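You operate a simulated robot arm through the tools that you are given. There is no shell and no other tool. Be economical: measure what you need, move in short steps, check, and stop when the job is done.

The job below is to be done with a simulated two-armed robot. You get a single attempt, and the scene is never put back.

TASK
Take the lid off the red tin on the top of the steel bench and lay it down there. Take the spanner on the top of the green bench and put it away on the top of the low stand. Switch the orange lever on. Take the washer from the left end of the grey shelf and put it on top of the bronze block. Put the green can from the red shelf under the panel on the top of the control desk. Do these in any order. Set down upright: green can. The orange lever goes anticlockwise seen from above, to its stop.

The check looks at the end state, three seconds after you hand in, the way a careful person would. Anything else that was tipped, shoved, dropped, spilled or broken makes it a failure. A push-on lid holds only when it is set on centred and level and pressed home; a screw cap is set on level and turned clockwise until tight.

THE ROBOT
Two 7-joint arms with fingered hands on one trunk, on a base that drives. Base frame: it is fixed to the floor where the robot stands at the start and does not move with it; the origin is under the middle of the robot, x ahead of it, y to its left, z up. Readings come in m, rad, newtons and seconds.
The left shoulder is at the start at [0.08, 0.198, 1.468], the right one opposite. With the tool pointing down near the work surface each hand reaches from about 0.1 to 0.54 m from the robot's upright axis, wherever it stands, measured 20 degrees to its own side. Places, roughly: bronze block (12x7x4 cm) [0.4, -1, 0.9]; green can [-1.75, -2.25, 1]; orange lever [0.3, -9.3, 0.6]; red tin [0.5, 0, 1]; spanner [0.75, -8, 1]; top of the control desk (26x13 cm) [-1.48, -1.66, 0.9]; top of the low stand [-2.1, -10.8, 0.5]; washer (6x6x2 cm) [0, -4.8, 0.6]. Payload 4 kg a hand.
The TCP of each hand is the grasp point between the finger pads, 0.026 m short of the fingertips. In the tool frame z runs along the fingers and y along their closing line. Largest opening 0.132 m; the body of the gripper starts 0.073 m behind the TCP. The gripper is a hand of 4 fingers: y runs from the thumb to the fingers, the wrist lies at [0, 0, -0.239] in the tool frame.
Orientation is that of the tool frame in the base frame, as a unit quaternion [w, x, y, z]. With the fingers straight down and closing along the base's y, the tool's x points along the base's -x, its y along +y and its z along -z.

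THE INTERFACE
- The arms move only by the tool servo_tool. It takes "left_commands", "right_commands" or both (then of equal length, played together; a hand with none holds still); each is text: rows parted by semicolons, each of 6 numbers parted by spaces: the turn, a rotation vector about the tool's x, y, z in rad, then the shift along the tool's x, y, z in m. In form: wx wy wz tx ty tz; .... A call has 1 to 12 rows; each row shifts and turns the commanded pose from where the row before left it, along the tool's axes as they then stand. A row lasts 0.2 s, in which the tool goes at most 0.05 m and 0.15 rad; a call with a longer step from one row to the next is refused whole. Where a pose cannot be reached the arm comes as near as it can. A force on the tool above 40 N (or 10 N above the force at the start of the call, whichever is more), or a blocked arm, ends the call early, and 0.2 s more pass. In this call time passes only in rows, and 0.2 s behind the last. The reply holds the time, the measured pose of the TCP, the force on the tool along the base axes, the opening and the grip force, in the units named above and with some noise, with the torque about the TCP (base axes, N m) and any sound that the robot's microphone picked up, and new pictures: "pictures" is both (left out), scene, wrist or none (wrist: the cameras of the hands that moved).
- Cameras (640 x 400 px; columns grow to the right, rows downward): "scene" is now at [0.0944, -0.033, 1.6198]; the picture's right is [-0.47, -0.88, 0.00], its down [-0.72, 0.39, -0.58] and it looks along [0.51, -0.27, -0.82] (base axes); focal length 251 px, centre (320, 200). "left" rides on the left gripper at [-0.068, 0.002, -0.097] in its tool frame; the picture's right is [-0.03, -1.00, 0.00], its down [0.82, -0.02, -0.58] and it looks along [0.58, -0.01, 0.82] (tool axes); focal length 270 px, centre (320, 200). "right" rides on the right gripper at [0.068, 0.002, -0.097] in its tool frame; the picture's right is [-0.03, 1.00, 0.00], its down [-0.82, -0.02, -0.58] and it looks along [-0.58, -0.01, 0.82] (tool axes); focal length 270 px, centre (320, 200). There is no depth. A picture from a camera that has moved, and an enlarged one, comes with that camera's place and axes in the base frame and with its lens.
- lift_body(by): slides the trunk up (or, below 0, down) by that many m; the arms and the scene camera ride with it, the base frame stays. It gives what a move gives, with no picture.
- drive_base(legs): drives the robot by 1 to 6 legs, each [ahead, left, turn to the left] in m, m and rad, along the robot's own axes; the way and the turn of a leg run together, so that a leg with both is an arc; at most 1.5 m and 3.142 rad a leg. The arms and the cameras ride along, it lands a little off, and it stops where it bumps. It gives what a move gives, and a new picture of the scene camera.
- curl_fingers(finger1, finger2, finger3, thumb_bend, hand): sets how far each is bent, from 0 (flat) to 100 (curled in); at 30 the hand is open as for a grip, at 70 the pads meet at the TCP. One left out holds its place. A second passes; each finger stops where it meets its share of the squeeze, and holds until it gets a number again. It is the only way to open and close the hand. It gives what a move gives, with no picture; readings hold the bend of each and the force on the fingers (four entries, about 0 where the hand has none), thumb and palm.
- turn_head(pan, tilt): turns the head with the scene camera to pan (to the left, within 1.501 rad either way) and tilt (down, from -0.506 to 1.204), counted from straight ahead of the robot. It gives what a move gives, and a new picture of the scene camera.
- enlarge(camera, box): a new picture of the part [left, top, right, bottom] of that camera's present view, enlarged. It takes no simulated time.
- hand_in(): hands the job in; it is judged then, once.

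Go step by step. Nothing tells you exact positions but the pictures and the camera data: compare them with the known pose of the tool, close in by small moves and look again before you grip or let go. The budget is 165 turns and 260 pictures, counting those below and the enlarged ones. Unless the task says otherwise, let go and move clear before handing in.

The tools are called after "Request:" by a JSON object that holds its "op" and its "data". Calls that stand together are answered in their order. servo_tool: Moves the arms, as the interface text tells. Its arguments: {"type":"object","properties":{"left_commands":{"type":"string"},"right_commands":{"type":"string"},"pictures":{"type":"string","enum":["both","scene","wrist","none"]}},"required":[]} The other tools are called the same way: lift_body (by) slides the trunk up or down; curl_fingers (finger1, finger2, finger3, thumb_bend, hand) moves the fingers one by one; drive_base (legs) drives the base; turn_head (pan, tilt) turns the head that bears the scene camera; enlarge (camera, box) takes an enlarged picture of a part of a camera's view; hand_in () hands the job in.

At the start:

```text
time_s: 0.0
left_eef_pos: [0.6336, -0.0479, 1.1647]
left_orientation: [0.0, 0.0, 1.0, 0.0]
left_wrist_force: [0.6, 0.6, 0.5]
left_ft_torque: [-0.03, -0.02, 0.0]
left_opening: 0.1316
left_finger_force: 0.0
left_shape: jaw
left_bend: [30.0, 30.0, 30.0, 30.0]
left_finger forces: [0.0, 0.0, 0.1, 0.0, 0.0, 0.1]
right_eef_pos: [0.3309, -0.3539, 1.0252]
right_orientation: [0.033, 0.0, 0.999, -0.021]
right_wrist_force: [-0.6, -0.1, -0.5]
right_ft_torque: [0.02, 0.05, 0.03]
right_opening: 0.1318
right_finger_force: 0.0
right_shape: jaw
right_bend: [30.0, 30.0, 30.0, 30.0]
right_finger forces: [0.1, 0.0, 0.1, 0.0, 0.0, 0.1]
trunk travel left (down, up): [-0.775, 0.065]
robot x, y, heading: [-0.0003, -0.003, 0.0]
head pan, tilt: [-0.492, 0.956]
```

scene: 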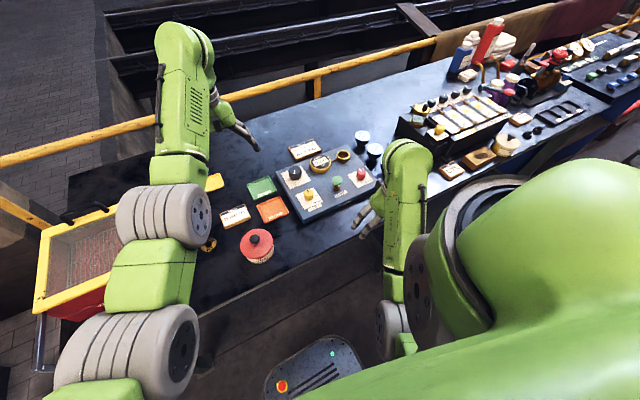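
right: 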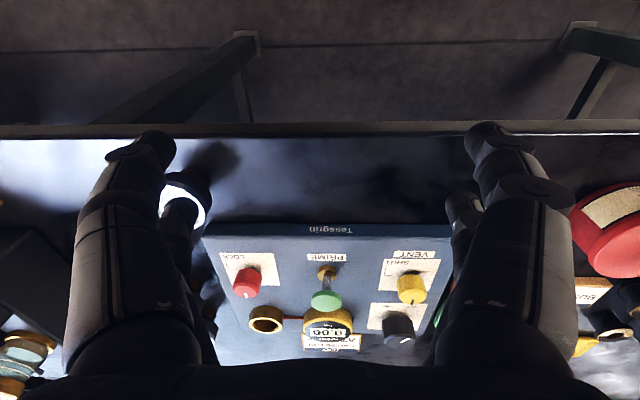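
left: 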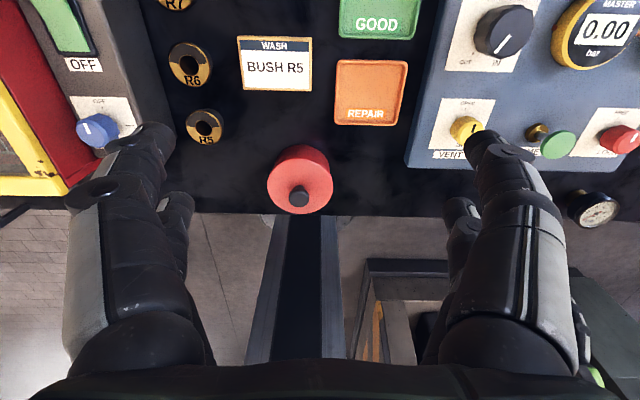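

The red tin with a black-knobbed lid stands near the bench's front edge, about [0.48, -0.02, 0.94]. I'll look closer at it first.

Request:
{"op": "enlarge", "data": {"camera": "scene", "box": [180, 120, 400, 290]}}

Request:
{"op": "enlarge", "data": {"camera": "left", "box": [220, 100, 400, 240]}}

```text
2.35 times, centred on (290, 205) of scene
camera zoom: at [0.0944, -0.033, 1.6198], right [-0.47, -0.88, 0.0], down [-0.72, 0.39, -0.58], along [0.51, -0.27, -0.82], focal length 590 px, centre (391, 188)
```

zoom: 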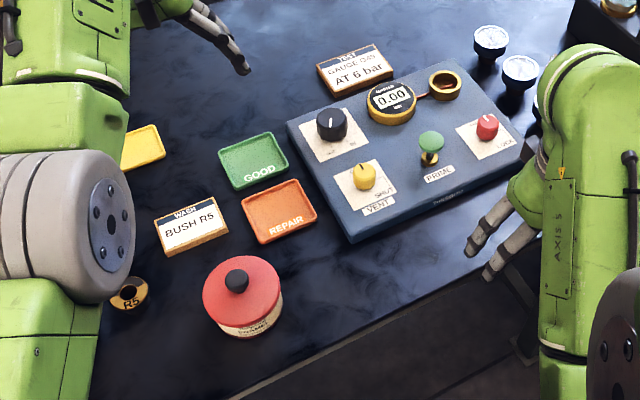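

```text
2.86 times, centred on (310, 170) of left
camera zoom: at [0.7023, -0.0458, 1.2615], right [0.03, -1.0, 0.0], down [-0.82, -0.02, 0.58], along [-0.58, -0.01, -0.82], focal length 772 px, centre (349, 286)
```

zoom: 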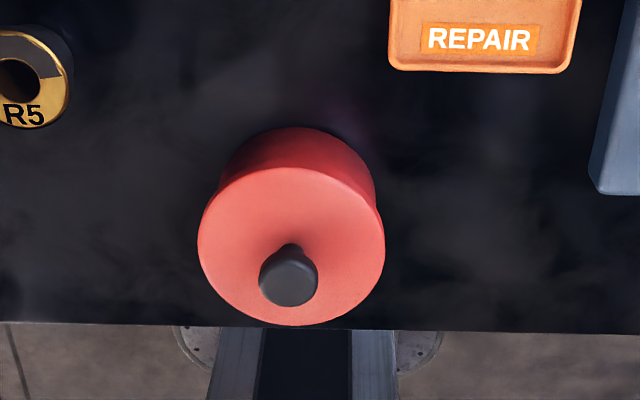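

The lid has a knob to lift it by. I'll bring the left hand above it and look again.

Request:
{"op": "servo_tool", "data": {"left_commands": "0 0 0 0.04 0.007 0.02; 0 0 0 0.04 0.007 0.02; 0 0 0 0.04 0.007 0.02; 0 0 0 0.034 0.007 0.02; 0 0 0 0 0 0"}}

```text
time_s: 1.2
left_eef_pos: [0.4747, -0.0197, 1.0827]
left_orientation: [-0.001, 0.0, 1.0, 0.0]
left_wrist_force: [-0.6, 0.4, 0.3]
left_ft_torque: [-0.01, -0.01, 0.0]
left_opening: 0.132
left_finger_force: 0.0
left_shape: jaw
left_bend: [30.0, 30.0, 30.0, 30.0]
left_finger forces: [0.0, 0.1, 0.0, 0.1, 0.1, 0.0]
right_eef_pos: [0.3362, -0.3566, 1.0244]
right_orientation: [0.037, 0.0, 0.999, -0.024]
right_wrist_force: [0.4, 0.0, 0.6]
right_ft_torque: [-0.03, -0.04, -0.02]
right_opening: 0.1319
right_finger_force: 0.1
right_shape: jaw
right_bend: [30.0, 30.0, 30.0, 30.0]
right_finger forces: [0.0, 0.0, 0.0, 0.0, 0.1, 0.1]
trunk travel left (down, up): [-0.775, 0.065]
robot x, y, heading: [0.0005, -0.0003, -0.004]
head pan, tilt: [-0.492, 0.956]
camera scene: at [0.0946, -0.0331, 1.6169], right [-0.47, -0.88, 0.0], down [-0.72, 0.39, -0.58], along [0.51, -0.27, -0.82], focal length 251 px, centre (320, 200)
camera left: at [0.5445, -0.0184, 1.1799], right [0.03, -1.0, 0.0], down [-0.82, -0.02, 0.58], along [-0.58, -0.01, -0.82], focal length 270 px, centre (320, 200)
```

scene: 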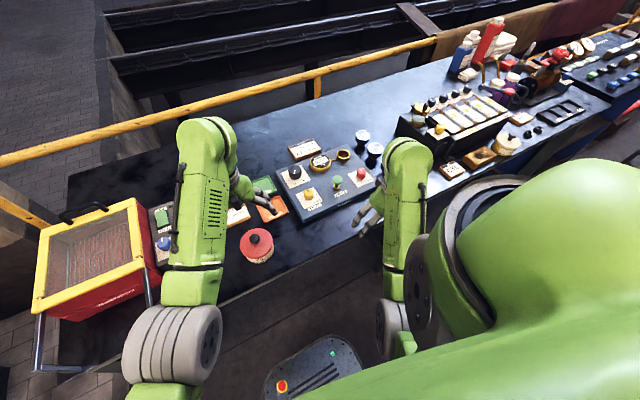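
left: 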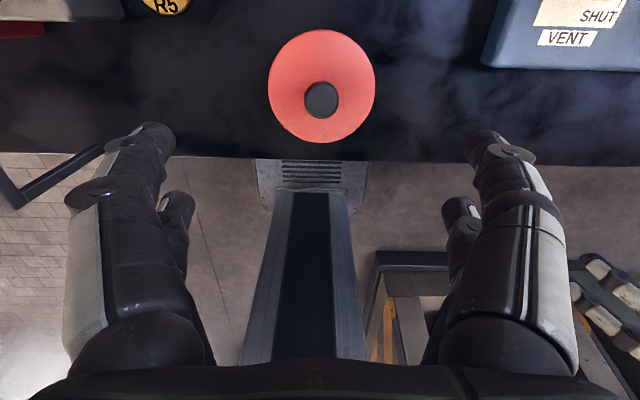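

Knob top triangulates to about [0.484, -0.020, 0.947]. I'll half-close the fingers and lower to just above it.

Request:
{"op": "curl_fingers", "data": {"hand": "left", "finger1": 50, "finger2": 50, "finger3": 50, "thumb_bend": 50}}

Request:
{"op": "servo_tool", "data": {"left_commands": "0 0 0 -0.003 0 0.03; 0 0 0 -0.003 0 0.03; 0 0 0 -0.003 0 0.03; 0 0 0 0 0 0.02; 0 0 0 0 0 0"}}

```text
time_s: 2.2
left_eef_pos: [0.4746, -0.0198, 1.0821]
left_orientation: [0.0, 0.0, 1.0, 0.0]
left_wrist_force: [-0.7, 0.3, 0.5]
left_ft_torque: [0.01, 0.0, -0.01]
left_opening: 0.0665
left_finger_force: 0.1
left_shape: fingers
left_bend: [50.0, 50.0, 50.0, 50.0]
left_finger forces: [0.1, 0.1, 0.1, 0.0, 0.0, 0.0]
right_eef_pos: [0.3363, -0.3578, 1.0262]
right_orientation: [0.04, -0.001, 0.999, -0.026]
right_wrist_force: [-0.7, -0.3, -0.3]
right_ft_torque: [-0.02, 0.02, 0.02]
right_opening: 0.1322
right_finger_force: 0.2
right_shape: jaw
right_bend: [30.0, 30.0, 30.0, 30.0]
right_finger forces: [0.1, 0.0, 0.0, 0.0, 0.1, 0.0]
trunk travel left (down, up): [-0.775, 0.065]
robot x, y, heading: [0.0002, 0.0004, -0.0]
head pan, tilt: [-0.492, 0.956]
```

```text
time_s: 3.4
left_eef_pos: [0.4838, -0.019, 0.9706]
left_orientation: [0.0, 0.0, 1.0, 0.0]
left_wrist_force: [0.8, -0.3, -0.5]
left_ft_torque: [-0.03, 0.01, -0.02]
left_opening: 0.0664
left_finger_force: 0.0
left_shape: fingers
left_bend: [50.0, 50.0, 50.0, 50.0]
left_finger forces: [0.0, 0.1, 0.0, 0.1, 0.0, 0.0]
right_eef_pos: [0.3373, -0.3588, 1.0275]
right_orientation: [0.041, 0.0, 0.999, -0.026]
right_wrist_force: [-0.3, 0.0, 0.1]
right_ft_torque: [-0.01, -0.03, -0.03]
right_opening: 0.1318
right_finger_force: 0.1
right_shape: jaw
right_bend: [30.0, 30.0, 30.0, 30.0]
right_finger forces: [0.1, 0.1, 0.0, 0.1, 0.1, 0.0]
trunk travel left (down, up): [-0.775, 0.065]
robot x, y, heading: [0.0024, 0.0037, 0.002]
head pan, tilt: [-0.492, 0.956]
camera scene: at [0.0943, -0.0331, 1.6171], right [-0.47, -0.88, 0.0], down [-0.72, 0.39, -0.58], along [0.51, -0.27, -0.82], focal length 251 px, centre (320, 200)
camera left: at [0.5543, -0.018, 1.0675], right [0.03, -1.0, 0.0], down [-0.82, -0.02, 0.58], along [-0.58, -0.01, -0.82], focal length 270 px, centre (320, 200)
```

scene: 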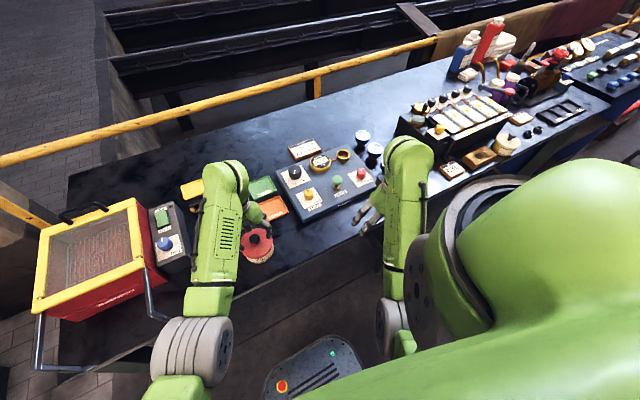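
left: 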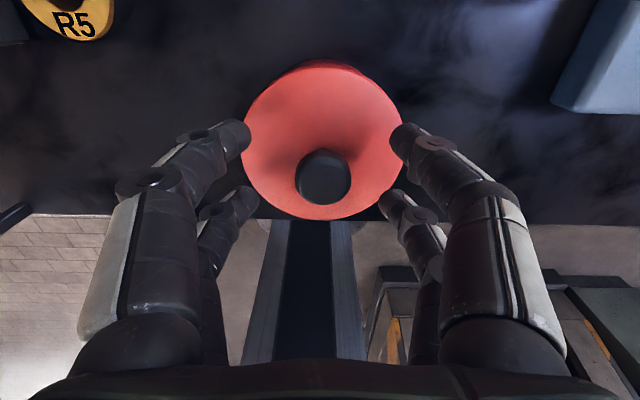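

The knob sits centred under the hand. Lowering about 2.7 cm, then closing on it.

Request:
{"op": "servo_tool", "data": {"left_commands": "0 0 0 0 -0.001 0.012; 0 0 0 0 0 0.008; 0 0 0 0 0 0.007; 0 0 0 0 0 0", "pictures": "wrist"}}

```text
time_s: 4.3
left_eef_pos: [0.4915, -0.0228, 0.9547]
left_orientation: [0.008, -0.002, 1.0, -0.004]
left_wrist_force: [-8.2, 0.3, 19.3]
left_ft_torque: [0.62, 0.72, 0.25]
left_opening: 0.0665
left_finger_force: 9.7
left_shape: fingers
left_bend: [50.0, 51.0, 50.0, 50.0]
left_finger forces: [0.4, 15.5, 3.2, 0.0, 0.0, 0.0]
right_eef_pos: [0.3371, -0.36, 1.0318]
right_orientation: [0.043, 0.001, 0.999, -0.027]
right_wrist_force: [1.0, -0.1, 0.4]
right_ft_torque: [0.0, 0.04, 0.0]
right_opening: 0.1319
right_finger_force: 0.0
right_shape: jaw
right_bend: [30.0, 30.0, 30.0, 30.0]
right_finger forces: [0.1, 0.1, 0.1, 0.1, 0.0, 0.1]
trunk travel left (down, up): [-0.775, 0.065]
robot x, y, heading: [0.0001, -0.0015, -0.004]
head pan, tilt: [-0.492, 0.956]
stopped in row 4 (left hand): the force on the tool passed its limit at 44 N (the readings are from after the stop); the commanded pose is now the measured one
camera left: at [0.5588, -0.0199, 1.0523], right [0.03, -1.0, 0.01], down [-0.83, -0.02, 0.56], along [-0.56, -0.02, -0.83], focal length 270 px, centre (320, 200)
```

left: 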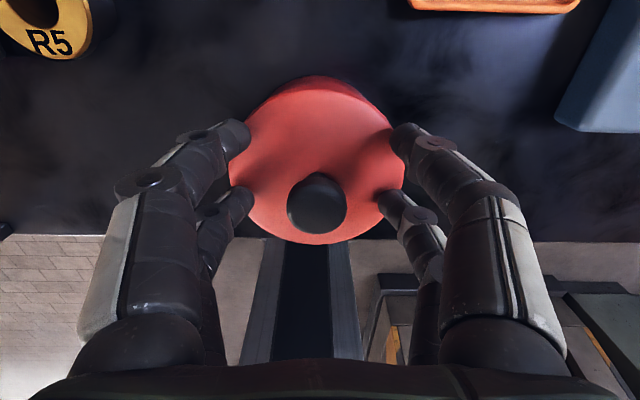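

The fingertips touched the lid's top at TCP z about 0.953. I'll ease up a few millimetres, re-centre and close gently on the knob.

Request:
{"op": "servo_tool", "data": {"left_commands": "0 0 0 0.0 0 -0.004; 0 -0.016 0 0.0065 0.002 0; 0 0 0 0 0 0", "pictures": "none"}}

Request:
{"op": "curl_fingers", "data": {"hand": "left", "finger1": 68, "finger2": 68, "finger3": 68, "thumb_bend": 68}}

Request:
{"op": "enlarge", "data": {"camera": "left", "box": [160, 60, 480, 260]}}

```text
time_s: 5.1
left_eef_pos: [0.4836, -0.0208, 0.9553]
left_orientation: [0.015, 0.0, 1.0, -0.003]
left_wrist_force: [1.3, 0.2, 6.3]
left_ft_torque: [0.18, 0.08, -0.05]
left_opening: 0.0665
left_finger_force: 2.4
left_shape: fingers
left_bend: [50.0, 50.0, 50.0, 50.0]
left_finger forces: [0.0, 5.2, 0.4, 0.0, 0.1, 0.1]
right_eef_pos: [0.3384, -0.3591, 1.0288]
right_orientation: [0.043, 0.001, 0.999, -0.026]
right_wrist_force: [0.0, -0.1, -0.2]
right_ft_torque: [-0.01, -0.01, -0.03]
right_opening: 0.1321
right_finger_force: 0.1
right_shape: jaw
right_bend: [30.0, 30.0, 30.0, 30.0]
right_finger forces: [0.0, 0.1, 0.0, 0.0, 0.0, 0.1]
trunk travel left (down, up): [-0.775, 0.065]
robot x, y, heading: [-0.0025, 0.0046, -0.001]
head pan, tilt: [-0.492, 0.956]
```

```text
time_s: 6.1
left_eef_pos: [0.4844, -0.0202, 0.9556]
left_orientation: [0.016, 0.0, 1.0, -0.003]
left_wrist_force: [-1.9, -0.2, -2.0]
left_ft_torque: [-0.03, -0.03, -0.01]
left_opening: 0.0077
left_finger_force: 1.3
left_shape: fingers
left_bend: [68.0, 68.0, 67.0, 68.0]
left_finger forces: [0.0, 0.7, 1.5, 0.0, 0.1, 0.0]
right_eef_pos: [0.3388, -0.3591, 1.0286]
right_orientation: [0.043, 0.0, 0.999, -0.028]
right_wrist_force: [0.3, 0.2, -0.4]
right_ft_torque: [-0.03, 0.01, -0.01]
right_opening: 0.1318
right_finger_force: 0.0
right_shape: jaw
right_bend: [30.0, 30.0, 30.0, 30.0]
right_finger forces: [0.0, 0.0, 0.0, 0.0, 0.0, 0.1]
trunk travel left (down, up): [-0.775, 0.065]
robot x, y, heading: [0.0012, -0.0032, 0.008]
head pan, tilt: [-0.492, 0.956]
```

```text
2.00 times, centred on (320, 160) of left
camera zoom: at [0.5507, -0.0185, 1.0529], right [0.03, -1.0, 0.01], down [-0.83, -0.02, 0.55], along [-0.55, -0.02, -0.83], focal length 541 px, centre (320, 280)
```

zoom: 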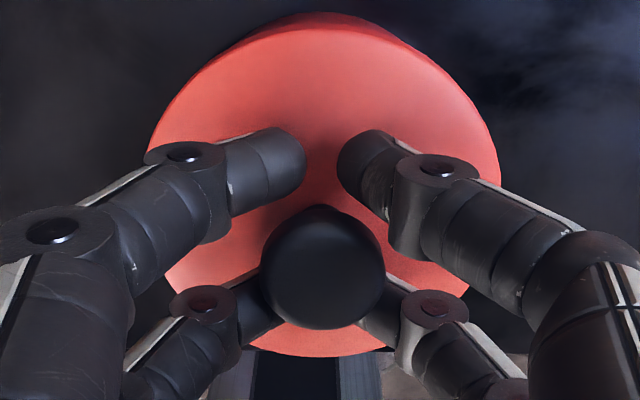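

The fingers reach round the knob's neck, but the grip is still light. I'll squeeze a bit more and see whether it stalls.

Request:
{"op": "curl_fingers", "data": {"hand": "left", "finger1": 80, "finger2": 80, "finger3": 80, "thumb_bend": 80}}

Request:
{"op": "enlarge", "data": {"camera": "left", "box": [160, 60, 480, 260]}}

```text
time_s: 7.1
left_eef_pos: [0.4858, -0.0213, 0.9544]
left_orientation: [0.015, 0.0, 1.0, -0.003]
left_wrist_force: [0.0, -0.4, -0.3]
left_ft_torque: [0.0, -0.01, 0.01]
left_opening: 0.0
left_finger_force: 0.1
left_shape: fingers
left_bend: [76.0, 77.0, 76.0, 75.0]
left_finger forces: [0.0, 0.1, 0.0, 0.0, 0.0, 0.0]
right_eef_pos: [0.3386, -0.3601, 1.0284]
right_orientation: [0.045, 0.0, 0.999, -0.028]
right_wrist_force: [-0.4, -0.5, -0.2]
right_ft_torque: [0.0, 0.0, 0.01]
right_opening: 0.132
right_finger_force: 0.1
right_shape: jaw
right_bend: [30.0, 30.0, 30.0, 30.0]
right_finger forces: [0.0, 0.1, 0.0, 0.0, 0.0, 0.1]
trunk travel left (down, up): [-0.775, 0.065]
robot x, y, heading: [-0.0025, -0.0011, -0.003]
head pan, tilt: [-0.492, 0.956]
heard: snap
```

```text
2.00 times, centred on (320, 160) of left
camera zoom: at [0.551, -0.0184, 1.0533], right [0.03, -1.0, 0.01], down [-0.83, -0.02, 0.55], along [-0.55, -0.02, -0.83], focal length 541 px, centre (320, 280)
```

zoom: 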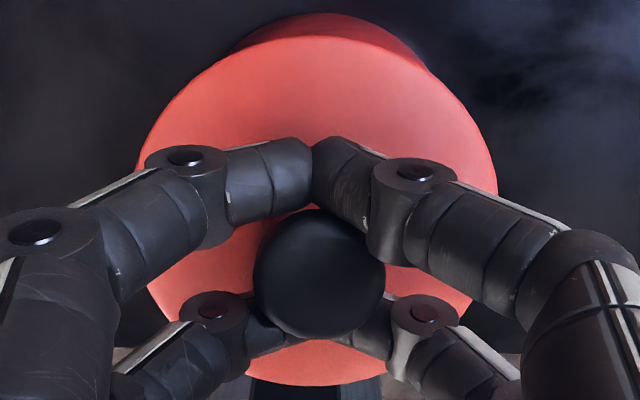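

A snap: the lid seems to have come free, caged by the fingers under the knob. I'll lift slowly and check.

Request:
{"op": "servo_tool", "data": {"left_commands": "0 0 0 0 0 -0.01; 0 0 0 0 0 -0.01; 0 0 0 0 0 -0.01; 0 0 0 0 0 0"}}

Request:
{"op": "enlarge", "data": {"camera": "scene", "box": [200, 160, 360, 280]}}

```text
time_s: 8.1
left_eef_pos: [0.4841, -0.0193, 0.9834]
left_orientation: [0.015, 0.0, 1.0, -0.002]
left_wrist_force: [-0.2, 0.3, 0.0]
left_ft_torque: [-0.01, 0.03, 0.02]
left_opening: 0.0
left_finger_force: 0.0
left_shape: fingers
left_bend: [76.0, 77.0, 76.0, 75.0]
left_finger forces: [0.1, 0.1, 0.0, 0.0, 0.0, 0.1]
right_eef_pos: [0.3382, -0.3587, 1.0288]
right_orientation: [0.044, 0.0, 0.999, -0.028]
right_wrist_force: [0.1, 0.5, 0.1]
right_ft_torque: [0.02, -0.01, 0.03]
right_opening: 0.1318
right_finger_force: 0.0
right_shape: jaw
right_bend: [30.0, 30.0, 30.0, 30.0]
right_finger forces: [0.1, 0.0, 0.0, 0.0, 0.0, 0.0]
trunk travel left (down, up): [-0.775, 0.065]
robot x, y, heading: [-0.0004, -0.002, -0.001]
head pan, tilt: [-0.492, 0.956]
camera scene: at [0.0943, -0.0331, 1.6173], right [-0.47, -0.88, 0.0], down [-0.72, 0.39, -0.58], along [0.51, -0.27, -0.82], focal length 251 px, centre (320, 200)
camera left: at [0.55, -0.0171, 1.0823], right [0.03, -1.0, 0.01], down [-0.83, -0.02, 0.55], along [-0.55, -0.02, -0.83], focal length 270 px, centre (320, 200)
```

scene: 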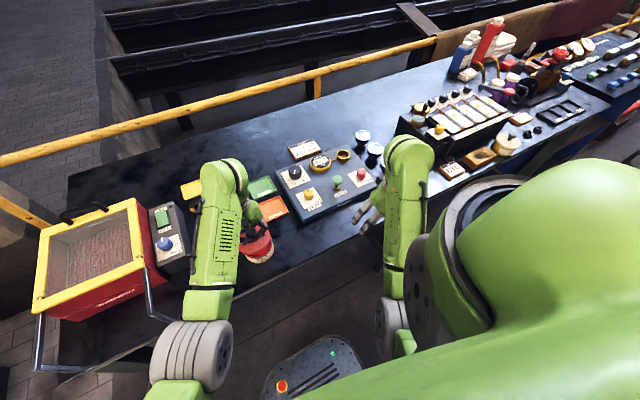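
left: 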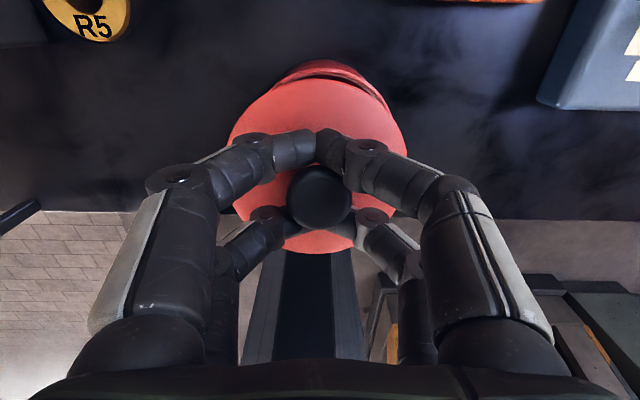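

```text
3.33 times, centred on (280, 220) of scene
camera zoom: at [0.0943, -0.0331, 1.6173], right [-0.47, -0.88, 0.0], down [-0.72, 0.39, -0.58], along [0.51, -0.27, -0.82], focal length 836 px, centre (453, 133)
```

zoom: 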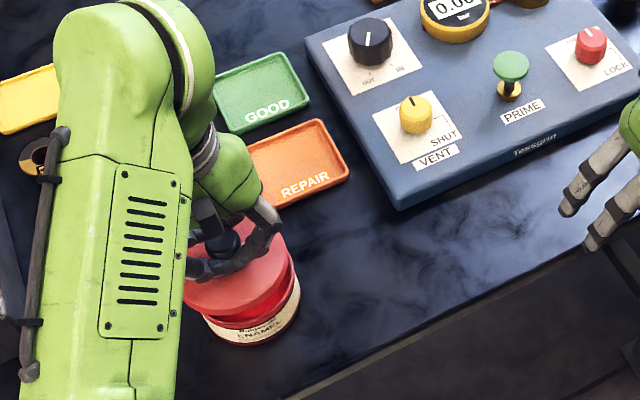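

The lid is up, hanging on the fingers by its knob, with the paint tin open below. I'll raise it more and carry it slowly toward the free area at about [0.445, -0.14].

Request:
{"op": "servo_tool", "data": {"left_commands": "0 0 0 0 0 -0.01; 0 0 0 0 0 -0.01; 0 0 0 0 0 -0.01; 0 0 0 0 0 -0.01; 0 0 0 0.005 -0.01 0; 0 0 0 0.006 -0.016 0; 0 0 0 0.006 -0.02 0; 0 0 0 0.006 -0.02 0; 0 0 0 0.006 -0.02 0; 0 0 0 0.005 -0.016 0; 0 0 0 0.005 -0.012 0; 0 0 0 0 0 0"}}

Request:
{"op": "enlarge", "data": {"camera": "scene", "box": [200, 160, 360, 280]}}

```text
time_s: 10.7
left_eef_pos: [0.4428, -0.1337, 1.0246]
left_orientation: [0.015, 0.001, 1.0, -0.002]
left_wrist_force: [-0.5, 0.0, 0.0]
left_ft_torque: [-0.01, 0.0, -0.03]
left_opening: 0.0
left_finger_force: 0.0
left_shape: fingers
left_bend: [76.0, 77.0, 76.0, 75.0]
left_finger forces: [0.0, 0.1, 0.0, 0.0, 0.1, 0.0]
right_eef_pos: [0.3386, -0.3596, 1.029]
right_orientation: [0.045, 0.0, 0.999, -0.028]
right_wrist_force: [0.5, -0.6, 0.0]
right_ft_torque: [0.03, -0.02, 0.03]
right_opening: 0.1315
right_finger_force: 0.0
right_shape: jaw
right_bend: [30.0, 30.0, 30.0, 30.0]
right_finger forces: [0.1, 0.1, 0.0, 0.1, 0.0, 0.0]
trunk travel left (down, up): [-0.775, 0.065]
robot x, y, heading: [-0.0029, -0.0008, -0.003]
head pan, tilt: [-0.492, 0.956]
camera scene: at [0.0942, -0.033, 1.6173], right [-0.47, -0.88, 0.0], down [-0.72, 0.39, -0.58], along [0.51, -0.27, -0.82], focal length 251 px, centre (320, 200)
camera left: at [0.5094, -0.1316, 1.1242], right [0.03, -1.0, 0.01], down [-0.83, -0.02, 0.55], along [-0.55, -0.02, -0.83], focal length 270 px, centre (320, 200)
```

scene: 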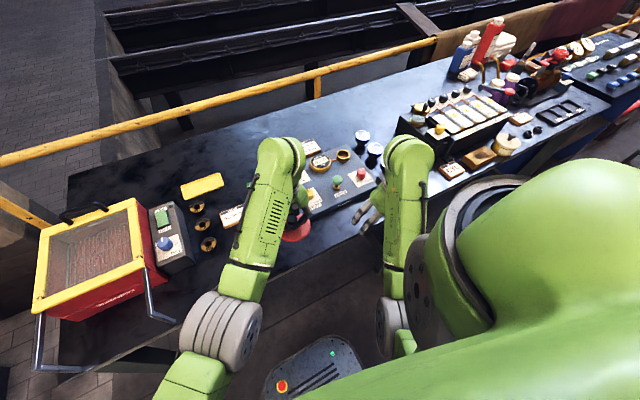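
left: 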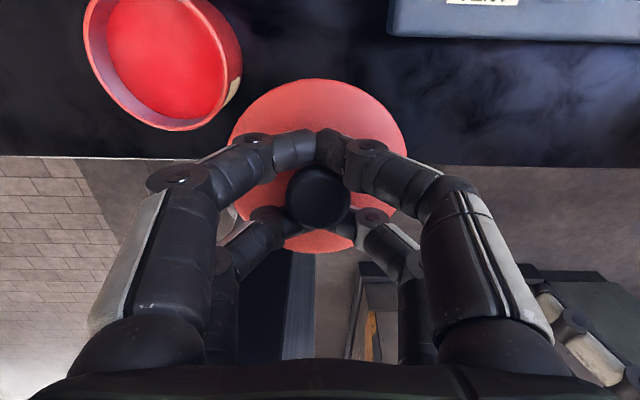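

```text
3.33 times, centred on (280, 220) of scene
camera zoom: at [0.0942, -0.033, 1.6173], right [-0.47, -0.88, 0.0], down [-0.72, 0.39, -0.58], along [0.51, -0.27, -0.82], focal length 836 px, centre (453, 133)
```

zoom: 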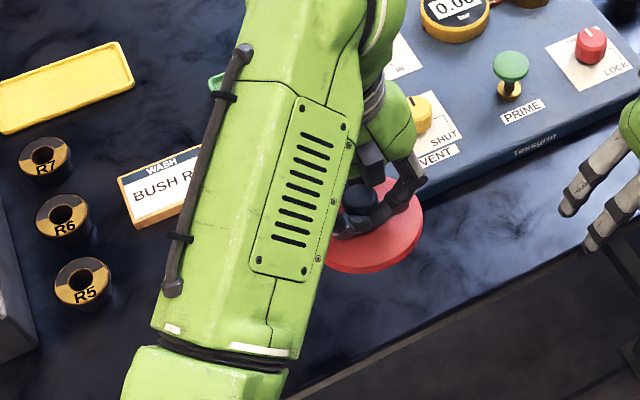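

Lid held level. Shifting forward 1.5 cm for edge clearance and lowering.

Request:
{"op": "servo_tool", "data": {"left_commands": "0 0 0 -0.008 0 0.01; 0 0 0 -0.008 0 0.015; 0 0 0 0 0 0.02; 0 0 0 0 0 0.02; 0 0 0 0 0 0.015; 0 0 0 0 0 0.008; 0 0 0 0 0 0"}}

Request:
{"op": "enlarge", "data": {"camera": "scene", "box": [200, 160, 360, 280]}}

```text
time_s: 12.3
left_eef_pos: [0.4612, -0.1305, 0.9361]
left_orientation: [0.016, 0.0, 1.0, -0.002]
left_wrist_force: [0.0, -0.6, 0.0]
left_ft_torque: [0.0, -0.01, 0.0]
left_opening: 0.0
left_finger_force: 0.0
left_shape: fingers
left_bend: [76.0, 77.0, 76.0, 75.0]
left_finger forces: [0.0, 0.0, 0.1, 0.0, 0.1, 0.0]
right_eef_pos: [0.3373, -0.3599, 1.0297]
right_orientation: [0.045, 0.0, 0.999, -0.028]
right_wrist_force: [-1.1, 0.0, -0.7]
right_ft_torque: [-0.01, 0.02, 0.02]
right_opening: 0.132
right_finger_force: 0.0
right_shape: jaw
right_bend: [30.0, 30.0, 30.0, 30.0]
right_finger forces: [0.1, 0.1, 0.0, 0.0, 0.0, 0.1]
trunk travel left (down, up): [-0.775, 0.065]
robot x, y, heading: [0.0024, -0.0007, -0.003]
head pan, tilt: [-0.492, 0.956]
camera scene: at [0.0942, -0.0332, 1.6173], right [-0.47, -0.88, 0.0], down [-0.72, 0.39, -0.58], along [0.51, -0.27, -0.82], focal length 251 px, centre (320, 200)
camera left: at [0.5279, -0.129, 1.036], right [0.03, -1.0, 0.01], down [-0.83, -0.02, 0.55], along [-0.55, -0.02, -0.83], focal length 270 px, centre (320, 200)
```

scene: 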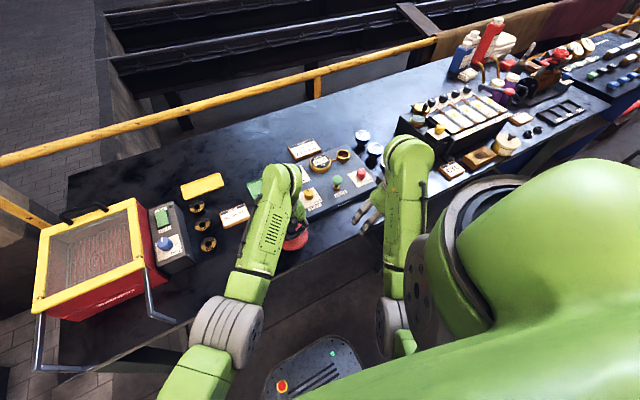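
left: 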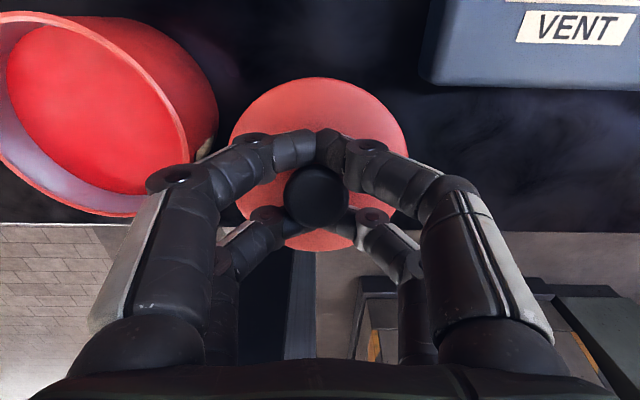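

```text
3.33 times, centred on (280, 220) of scene
camera zoom: at [0.0942, -0.0332, 1.6173], right [-0.47, -0.88, 0.0], down [-0.72, 0.39, -0.58], along [0.51, -0.27, -0.82], focal length 836 px, centre (453, 133)
```

zoom: 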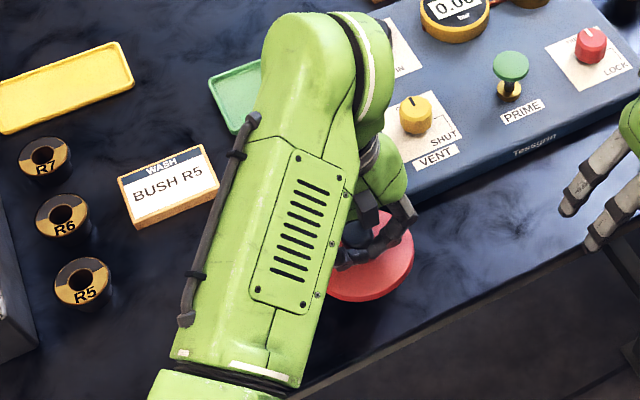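

Still hanging free. Lowering more in small steps until contact shows.

Request:
{"op": "servo_tool", "data": {"left_commands": "0 0 0 0 0 0.008; 0 0 0 0 0 0.007; 0 0 0 0 0 0.005; 0 0 0 0 0 0.004; 0 0 0 0 0 0", "pictures": "wrist"}}

```text
time_s: 13.5
left_eef_pos: [0.4625, -0.1342, 0.9129]
left_orientation: [0.016, 0.0, 1.0, -0.002]
left_wrist_force: [0.5, -0.8, -1.1]
left_ft_torque: [0.02, 0.01, 0.03]
left_opening: 0.0001
left_finger_force: 0.0
left_shape: fingers
left_bend: [76.0, 77.0, 76.0, 75.0]
left_finger forces: [0.0, 0.1, 0.1, 0.0, 0.0, 0.1]
right_eef_pos: [0.338, -0.3593, 1.0297]
right_orientation: [0.044, 0.0, 0.999, -0.027]
right_wrist_force: [-1.1, -0.8, -0.5]
right_ft_torque: [0.01, 0.04, 0.03]
right_opening: 0.1316
right_finger_force: 0.1
right_shape: jaw
right_bend: [30.0, 30.0, 30.0, 30.0]
right_finger forces: [0.0, 0.0, 0.0, 0.0, 0.0, 0.0]
trunk travel left (down, up): [-0.775, 0.065]
robot x, y, heading: [0.002, 0.0002, 0.003]
head pan, tilt: [-0.492, 0.956]
camera left: at [0.5286, -0.1314, 1.0113], right [0.03, -1.0, 0.01], down [-0.83, -0.02, 0.55], along [-0.55, -0.02, -0.83], focal length 270 px, centre (320, 200)
```

left: 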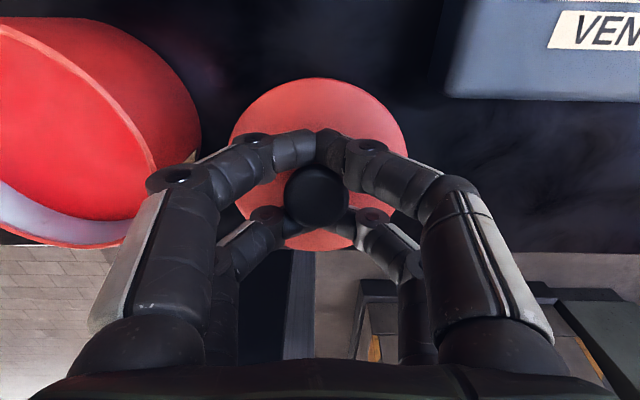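

Request:
{"op": "servo_tool", "data": {"left_commands": "0 0 0 0 0 0.005; 0 0 0 0 0 0.004; 0 0 0 0 0 0.004; 0 0 0 0 0 0", "pictures": "wrist"}}

Request:
{"op": "enlarge", "data": {"camera": "scene", "box": [240, 180, 360, 270]}}

```text
time_s: 14.5
left_eef_pos: [0.4624, -0.1339, 0.9004]
left_orientation: [0.016, 0.0, 1.0, -0.003]
left_wrist_force: [0.2, -0.5, 0.1]
left_ft_torque: [0.0, 0.0, 0.01]
left_opening: 0.0001
left_finger_force: 0.0
left_shape: fingers
left_bend: [76.0, 77.0, 76.0, 75.0]
left_finger forces: [0.0, 0.0, 0.0, 0.0, 0.0, 0.0]
right_eef_pos: [0.3374, -0.359, 1.0296]
right_orientation: [0.043, 0.001, 0.999, -0.028]
right_wrist_force: [0.1, -0.4, 0.0]
right_ft_torque: [0.0, -0.02, 0.01]
right_opening: 0.1319
right_finger_force: 0.0
right_shape: jaw
right_bend: [30.0, 30.0, 30.0, 30.0]
right_finger forces: [0.0, 0.0, 0.1, 0.0, 0.0, 0.0]
trunk travel left (down, up): [-0.775, 0.065]
robot x, y, heading: [-0.002, -0.0039, -0.001]
head pan, tilt: [-0.492, 0.956]
camera left: at [0.5293, -0.132, 0.9995], right [0.03, -1.0, 0.01], down [-0.83, -0.02, 0.55], along [-0.55, -0.02, -0.83], focal length 270 px, centre (320, 200)
```

left: 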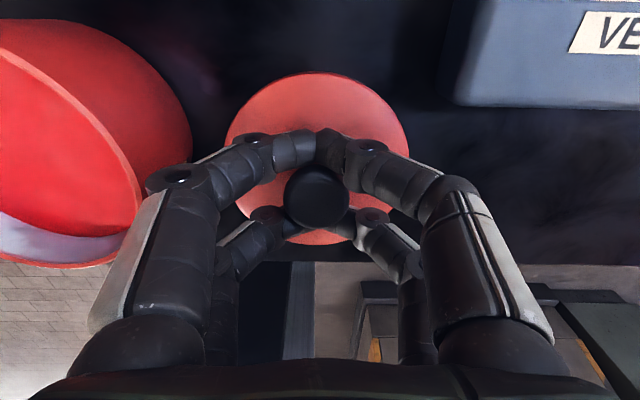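

```text
4.44 times, centred on (300, 225) of scene
camera zoom: at [0.0944, -0.0331, 1.6173], right [-0.47, -0.88, 0.0], down [-0.72, 0.39, -0.58], along [0.51, -0.27, -0.82], focal length 1114 px, centre (409, 89)
```

zoom: 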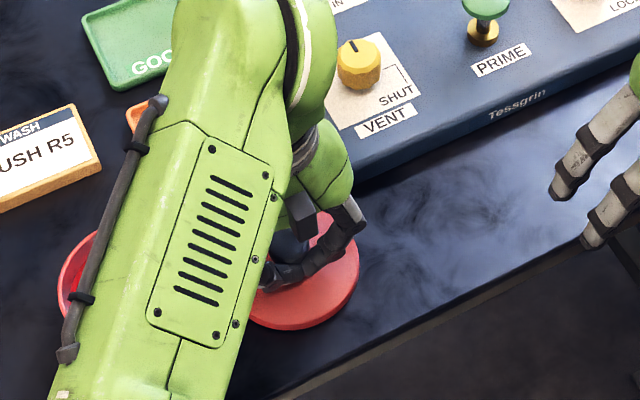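

The lid seems to have touched the bench (it has risen slightly relative to the fingers). A few millimetres more, then open.

Request:
{"op": "servo_tool", "data": {"left_commands": "0 0 0 0 0 0.003; 0 0 0 0 0 0.002; 0 0 0 0 0 0", "pictures": "wrist"}}

Request:
{"op": "curl_fingers", "data": {"hand": "left", "finger1": 52, "finger2": 52, "finger3": 52, "thumb_bend": 52}}

Request:
{"op": "servo_tool", "data": {"left_commands": "0 0 0 0 0 -0.02; 0 0 0 0 0 -0.04; 0 0 0 0 0 -0.05; 0 0 0 0 0 -0.05; 0 0 0 0 0 -0.03; 0 0 0 0 0 0"}}

```text
time_s: 15.3
left_eef_pos: [0.4618, -0.1339, 0.8947]
left_orientation: [0.015, 0.0, 1.0, -0.003]
left_wrist_force: [-0.1, 0.9, -0.4]
left_ft_torque: [0.03, -0.01, 0.0]
left_opening: 0.0004
left_finger_force: 0.1
left_shape: fingers
left_bend: [76.0, 77.0, 76.0, 75.0]
left_finger forces: [0.0, 0.1, 0.0, 0.1, 0.0, 0.1]
right_eef_pos: [0.3383, -0.3608, 1.0292]
right_orientation: [0.044, 0.0, 0.999, -0.029]
right_wrist_force: [-0.2, 1.3, -0.3]
right_ft_torque: [-0.01, -0.01, -0.03]
right_opening: 0.1315
right_finger_force: 0.1
right_shape: jaw
right_bend: [30.0, 30.0, 30.0, 30.0]
right_finger forces: [0.1, 0.0, 0.0, 0.0, 0.0, 0.1]
trunk travel left (down, up): [-0.775, 0.065]
robot x, y, heading: [-0.0026, 0.0016, 0.002]
head pan, tilt: [-0.492, 0.956]
camera left: at [0.5296, -0.1319, 0.9936], right [0.03, -1.0, 0.01], down [-0.83, -0.02, 0.55], along [-0.55, -0.02, -0.83], focal length 270 px, centre (320, 200)
```

left: 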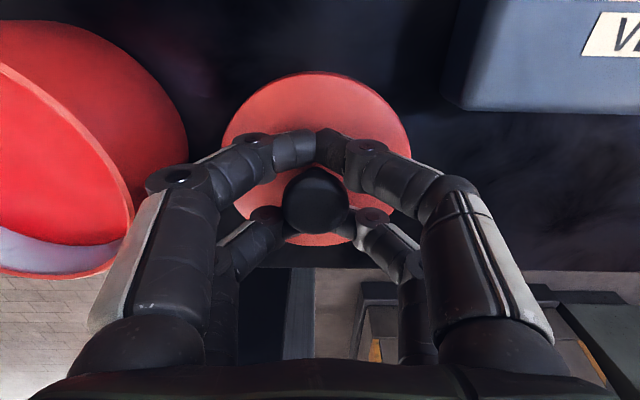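

```text
time_s: 16.0
left_eef_pos: [0.4656, -0.1391, 0.9043]
left_orientation: [0.022, -0.001, 1.0, -0.009]
left_wrist_force: [-8.3, -0.3, 21.7]
left_ft_torque: [0.44, 0.68, 0.18]
left_opening: 0.0589
left_finger_force: 10.7
left_shape: fingers
left_bend: [52.0, 60.0, 53.0, 52.0]
left_finger forces: [1.3, 16.8, 3.0, 0.0, 0.0, 0.0]
right_eef_pos: [0.3364, -0.3597, 1.031]
right_orientation: [0.046, 0.0, 0.999, -0.027]
right_wrist_force: [0.7, -0.5, 0.8]
right_ft_torque: [0.01, 0.01, 0.02]
right_opening: 0.1316
right_finger_force: 0.0
right_shape: jaw
right_bend: [30.0, 30.0, 30.0, 30.0]
right_finger forces: [0.0, 0.1, 0.0, 0.0, 0.0, 0.1]
trunk travel left (down, up): [-0.775, 0.065]
robot x, y, heading: [0.0029, -0.0009, -0.001]
head pan, tilt: [-0.492, 0.956]
stopped (left hand): the force on the tool passed its limit at 42 N (the readings are from after the stop); the commanded pose is now the measured one
```

```text
time_s: 17.4
left_eef_pos: [0.4598, -0.1312, 1.0897]
left_orientation: [0.02, 0.0, 1.0, -0.006]
left_wrist_force: [0.1, -0.9, 0.3]
left_ft_torque: [-0.04, 0.02, -0.02]
left_opening: 0.059
left_finger_force: 0.1
left_shape: fingers
left_bend: [52.0, 52.0, 52.0, 52.0]
left_finger forces: [0.0, 0.1, 0.0, 0.0, 0.0, 0.0]
right_eef_pos: [0.3382, -0.3605, 1.0308]
right_orientation: [0.046, 0.0, 0.999, -0.028]
right_wrist_force: [-1.0, 0.8, 0.0]
right_ft_torque: [0.0, 0.0, 0.02]
right_opening: 0.1318
right_finger_force: 0.0
right_shape: jaw
right_bend: [30.0, 30.0, 30.0, 30.0]
right_finger forces: [0.0, 0.0, 0.1, 0.1, 0.1, 0.0]
trunk travel left (down, up): [-0.775, 0.065]
robot x, y, heading: [0.0011, -0.0028, 0.002]
head pan, tilt: [-0.492, 0.956]
camera scene: at [0.0941, -0.0331, 1.6171], right [-0.47, -0.88, 0.0], down [-0.72, 0.39, -0.58], along [0.51, -0.27, -0.82], focal length 251 px, centre (320, 200)
camera left: at [0.5251, -0.1284, 1.1892], right [0.03, -1.0, 0.01], down [-0.84, -0.01, 0.54], along [-0.54, -0.03, -0.84], focal length 270 px, centre (320, 200)
```

scene: 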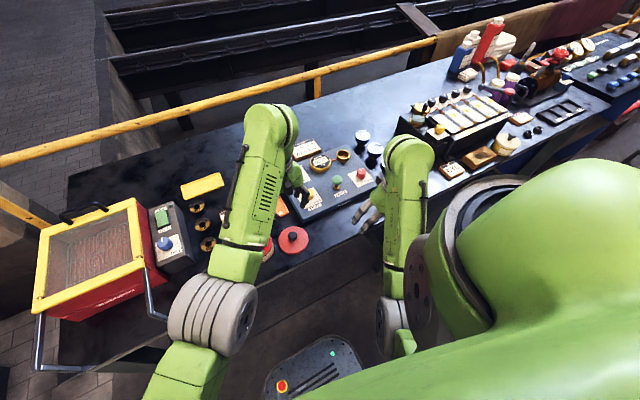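
left: 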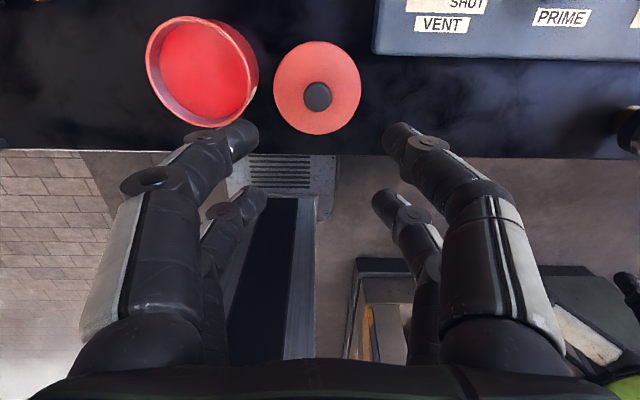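

The lid lies flat on the bench next to the open tin. Next I'll raise both hands back to a compact pose and look round to the right.

Request:
{"op": "servo_tool", "data": {"left_commands": "0 0 0 0.04 0.03 -0.02; 0 0 0 0.04 0.04 -0.02; 0 0 0 0.04 0.04 -0.02; 0 0 0 0.02 0.04 -0.02; 0 0 0 0 0.04 -0.02; 0 0 0 0 0.03 -0.02; 0 0 0 0 0 0", "right_commands": "0 0 0 0 0.01 -0.04; 0 0 0 0.01 0.01 -0.04; 0 0 0 0.01 0.01 -0.04; 0 0 0 0.01 0.01 -0.04; 0 0 0 0.01 0 -0.02; 0 0 0 0 0 0; 0 0 0 0 0 0", "pictures": "none"}}

Request:
{"op": "turn_head", "data": {"pan": -1.4, "tilt": 0.4}}

Request:
{"op": "turn_head", "data": {"pan": -0.9, "tilt": 0.75}}

```text
refused: row 1 steps farther than a row can; nothing moved
```

```text
time_s: 18.6
left_eef_pos: [0.4602, -0.1309, 1.0904]
left_orientation: [0.019, 0.0, 1.0, -0.007]
left_wrist_force: [0.6, -0.2, 0.0]
left_ft_torque: [-0.03, 0.0, -0.01]
left_opening: 0.0587
left_finger_force: 0.1
left_shape: fingers
left_bend: [52.0, 52.0, 52.0, 52.0]
left_finger forces: [0.0, 0.0, 0.1, 0.1, 0.0, 0.0]
right_eef_pos: [0.3383, -0.3603, 1.0299]
right_orientation: [0.044, 0.001, 0.999, -0.029]
right_wrist_force: [0.0, 0.6, -0.1]
right_ft_torque: [-0.03, -0.01, 0.01]
right_opening: 0.1317
right_finger_force: 0.0
right_shape: jaw
right_bend: [30.0, 30.0, 30.0, 30.0]
right_finger forces: [0.1, 0.0, 0.1, 0.0, 0.0, 0.0]
trunk travel left (down, up): [-0.775, 0.065]
robot x, y, heading: [-0.0029, 0.0025, 0.003]
head pan, tilt: [-1.4, 0.4]
camera scene: at [0.0463, -0.0901, 1.6644], right [-0.99, -0.17, 0.0], down [-0.07, 0.38, -0.92], along [0.16, -0.91, -0.39], focal length 251 px, centre (320, 200)
```

scene: 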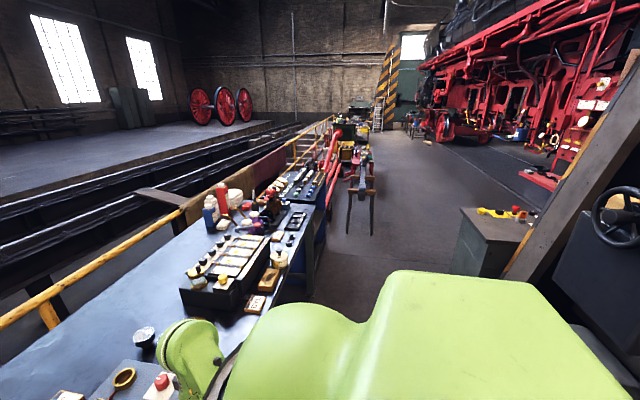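

```text
time_s: 19.5
left_eef_pos: [0.4591, -0.1306, 1.0889]
left_orientation: [0.021, 0.0, 1.0, -0.007]
left_wrist_force: [0.1, -0.6, 0.0]
left_ft_torque: [0.0, -0.02, -0.02]
left_opening: 0.0588
left_finger_force: 0.2
left_shape: fingers
left_bend: [52.0, 52.0, 52.0, 52.0]
left_finger forces: [0.0, 0.1, 0.0, 0.0, 0.0, 0.0]
right_eef_pos: [0.3375, -0.3593, 1.0301]
right_orientation: [0.045, 0.001, 0.999, -0.027]
right_wrist_force: [0.1, -0.3, -0.2]
right_ft_torque: [0.0, 0.02, 0.0]
right_opening: 0.1318
right_finger_force: 0.1
right_shape: jaw
right_bend: [30.0, 30.0, 30.0, 30.0]
right_finger forces: [0.0, 0.0, 0.0, 0.0, 0.0, 0.0]
trunk travel left (down, up): [-0.775, 0.065]
robot x, y, heading: [0.0021, -0.0003, 0.004]
head pan, tilt: [-0.901, 0.75]
camera scene: at [0.0819, -0.0639, 1.6334], right [-0.78, -0.62, 0.0], down [-0.42, 0.53, -0.73], along [0.45, -0.57, -0.68], focal length 251 px, centre (320, 200)
```

scene: 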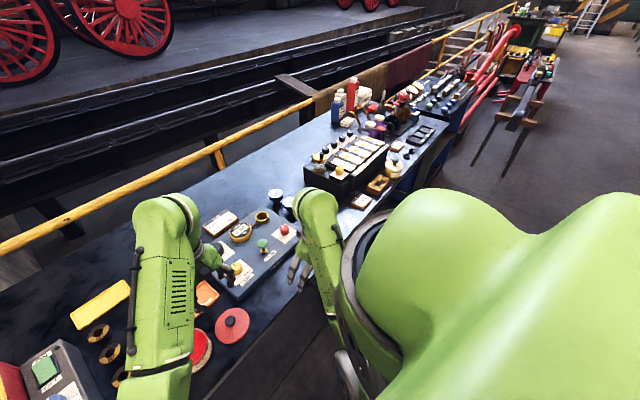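

Retry the retraction with smaller steps and look to the back right for the can and control desk.

Request:
{"op": "servo_tool", "data": {"left_commands": "0 0 0 0.02 0.025 -0.03; 0 0 0 0.03 0.03 -0.02; 0 0 0 0.03 0.03 -0.02; 0 0 0 0.03 0.03 -0.02; 0 0 0 0.03 0.03 -0.02; 0 0 0 0.02 0.04 -0.02; 0 0 0 0.02 0.04 0; 0 0 0 0.02 0.04 0; 0 0 0 0 0.04 0; 0 0 0 0 0.04 0; 0 0 0 0 0.03 0; 0 0 0 0 0 0", "right_commands": "0 0 0 0 0 -0.04; 0 0 0 0.01 0 -0.04; 0 0 0 0.01 0 -0.04; 0 0 0 0.02 0 -0.04; 0 0 0 0.02 0 0; 0 0 0 0.02 0 0; 0 0 0 0 0 0; 0 0 0 0 0 0; 0 0 0 0 0 0; 0 0 0 0 0 0; 0 0 0 0 0 0; 0 0 0 0 0 0", "pictures": "none"}}

Request:
{"op": "drive_base", "data": {"legs": [[-0.25, 0, 0], [0, 0, -1.57]]}}

Request:
{"op": "turn_head", "data": {"pan": -0.6, "tilt": 0.4}}

```text
time_s: 20.1
left_eef_pos: [0.4216, -0.0889, 1.132]
left_orientation: [0.022, 0.0, 1.0, -0.009]
left_wrist_force: [1.3, -0.3, 0.6]
left_ft_torque: [0.0, -0.03, 0.03]
left_opening: 0.0592
left_finger_force: 0.1
left_shape: fingers
left_bend: [52.0, 52.0, 52.0, 52.0]
left_finger forces: [0.1, 0.0, 0.0, 0.0, 0.0, 0.0]
left hand out of reach, approached as far as the arm can: row 2, 3
right_eef_pos: [0.3658, -0.3754, 1.1252]
right_orientation: [0.113, -0.008, 0.991, -0.072]
right_wrist_force: [-0.3, -0.5, -0.1]
right_ft_torque: [-0.05, 0.04, 0.02]
right_opening: 0.132
right_finger_force: 0.0
right_shape: jaw
right_bend: [30.0, 30.0, 30.0, 30.0]
right_finger forces: [0.1, 0.1, 0.0, 0.1, 0.0, 0.0]
right hand out of reach, approached as far as the arm can: row 2, 3
trunk travel left (down, up): [-0.775, 0.065]
robot x, y, heading: [-0.0015, -0.0023, 0.002]
head pan, tilt: [-0.901, 0.75]
stopped in row 3 (right hand): the arm was blocked; the commanded pose is now the measured one
```

```text
time_s: 25.7
left_eef_pos: [-0.331, -0.4268, 1.1242]
left_orientation: [0.01, 0.696, 0.717, -0.019]
left_wrist_force: [0.0, 0.7, 0.3]
left_ft_torque: [-0.01, -0.01, -0.01]
left_opening: 0.0591
left_finger_force: 0.1
left_shape: fingers
left_bend: [52.0, 52.0, 52.0, 52.0]
left_finger forces: [0.0, 0.1, 0.0, 0.0, 0.1, 0.0]
right_eef_pos: [-0.6203, -0.3823, 1.1268]
right_orientation: [0.035, 0.683, 0.715, -0.143]
right_wrist_force: [0.3, 0.7, -0.5]
right_ft_torque: [-0.01, 0.02, 0.01]
right_opening: 0.1321
right_finger_force: 0.0
right_shape: jaw
right_bend: [30.0, 30.0, 30.0, 30.0]
right_finger forces: [0.1, 0.1, 0.0, 0.0, 0.0, 0.1]
trunk travel left (down, up): [-0.775, 0.065]
robot x, y, heading: [-0.2509, -0.0009, -1.543]
head pan, tilt: [-0.901, 0.75]
camera scene: at [-0.3144, -0.0823, 1.6334], right [-0.64, 0.77, 0.0], down [0.52, 0.44, -0.73], along [-0.56, -0.47, -0.68], focal length 251 px, centre (320, 200)
```

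scene: 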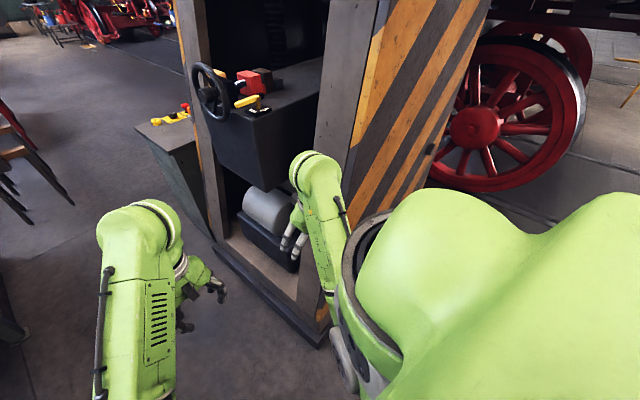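

```text
time_s: 26.6
left_eef_pos: [-0.3324, -0.4264, 1.1245]
left_orientation: [0.01, 0.697, 0.717, -0.019]
left_wrist_force: [0.5, -0.1, -0.4]
left_ft_torque: [0.01, -0.01, 0.02]
left_opening: 0.0588
left_finger_force: 0.1
left_shape: fingers
left_bend: [52.0, 52.0, 52.0, 52.0]
left_finger forces: [0.0, 0.0, 0.1, 0.0, 0.0, 0.1]
right_eef_pos: [-0.622, -0.3824, 1.129]
right_orientation: [0.035, 0.682, 0.716, -0.144]
right_wrist_force: [0.3, -0.5, 0.4]
right_ft_torque: [-0.03, -0.01, 0.02]
right_opening: 0.1319
right_finger_force: 0.1
right_shape: jaw
right_bend: [30.0, 30.0, 30.0, 30.0]
right_finger forces: [0.0, 0.1, 0.0, 0.0, 0.0, 0.0]
trunk travel left (down, up): [-0.775, 0.065]
robot x, y, heading: [-0.2537, 0.0002, -1.543]
head pan, tilt: [-0.6, 0.4]
camera scene: at [-0.3015, -0.1068, 1.6645], right [-0.84, 0.54, 0.0], down [0.21, 0.33, -0.92], along [-0.5, -0.77, -0.39], focal length 251 px, centre (320, 200)
```

scene: 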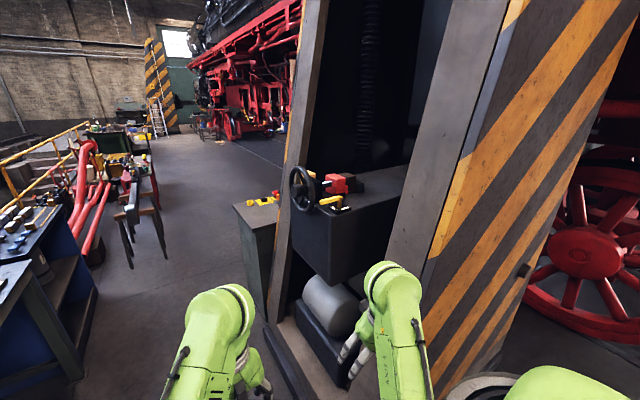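

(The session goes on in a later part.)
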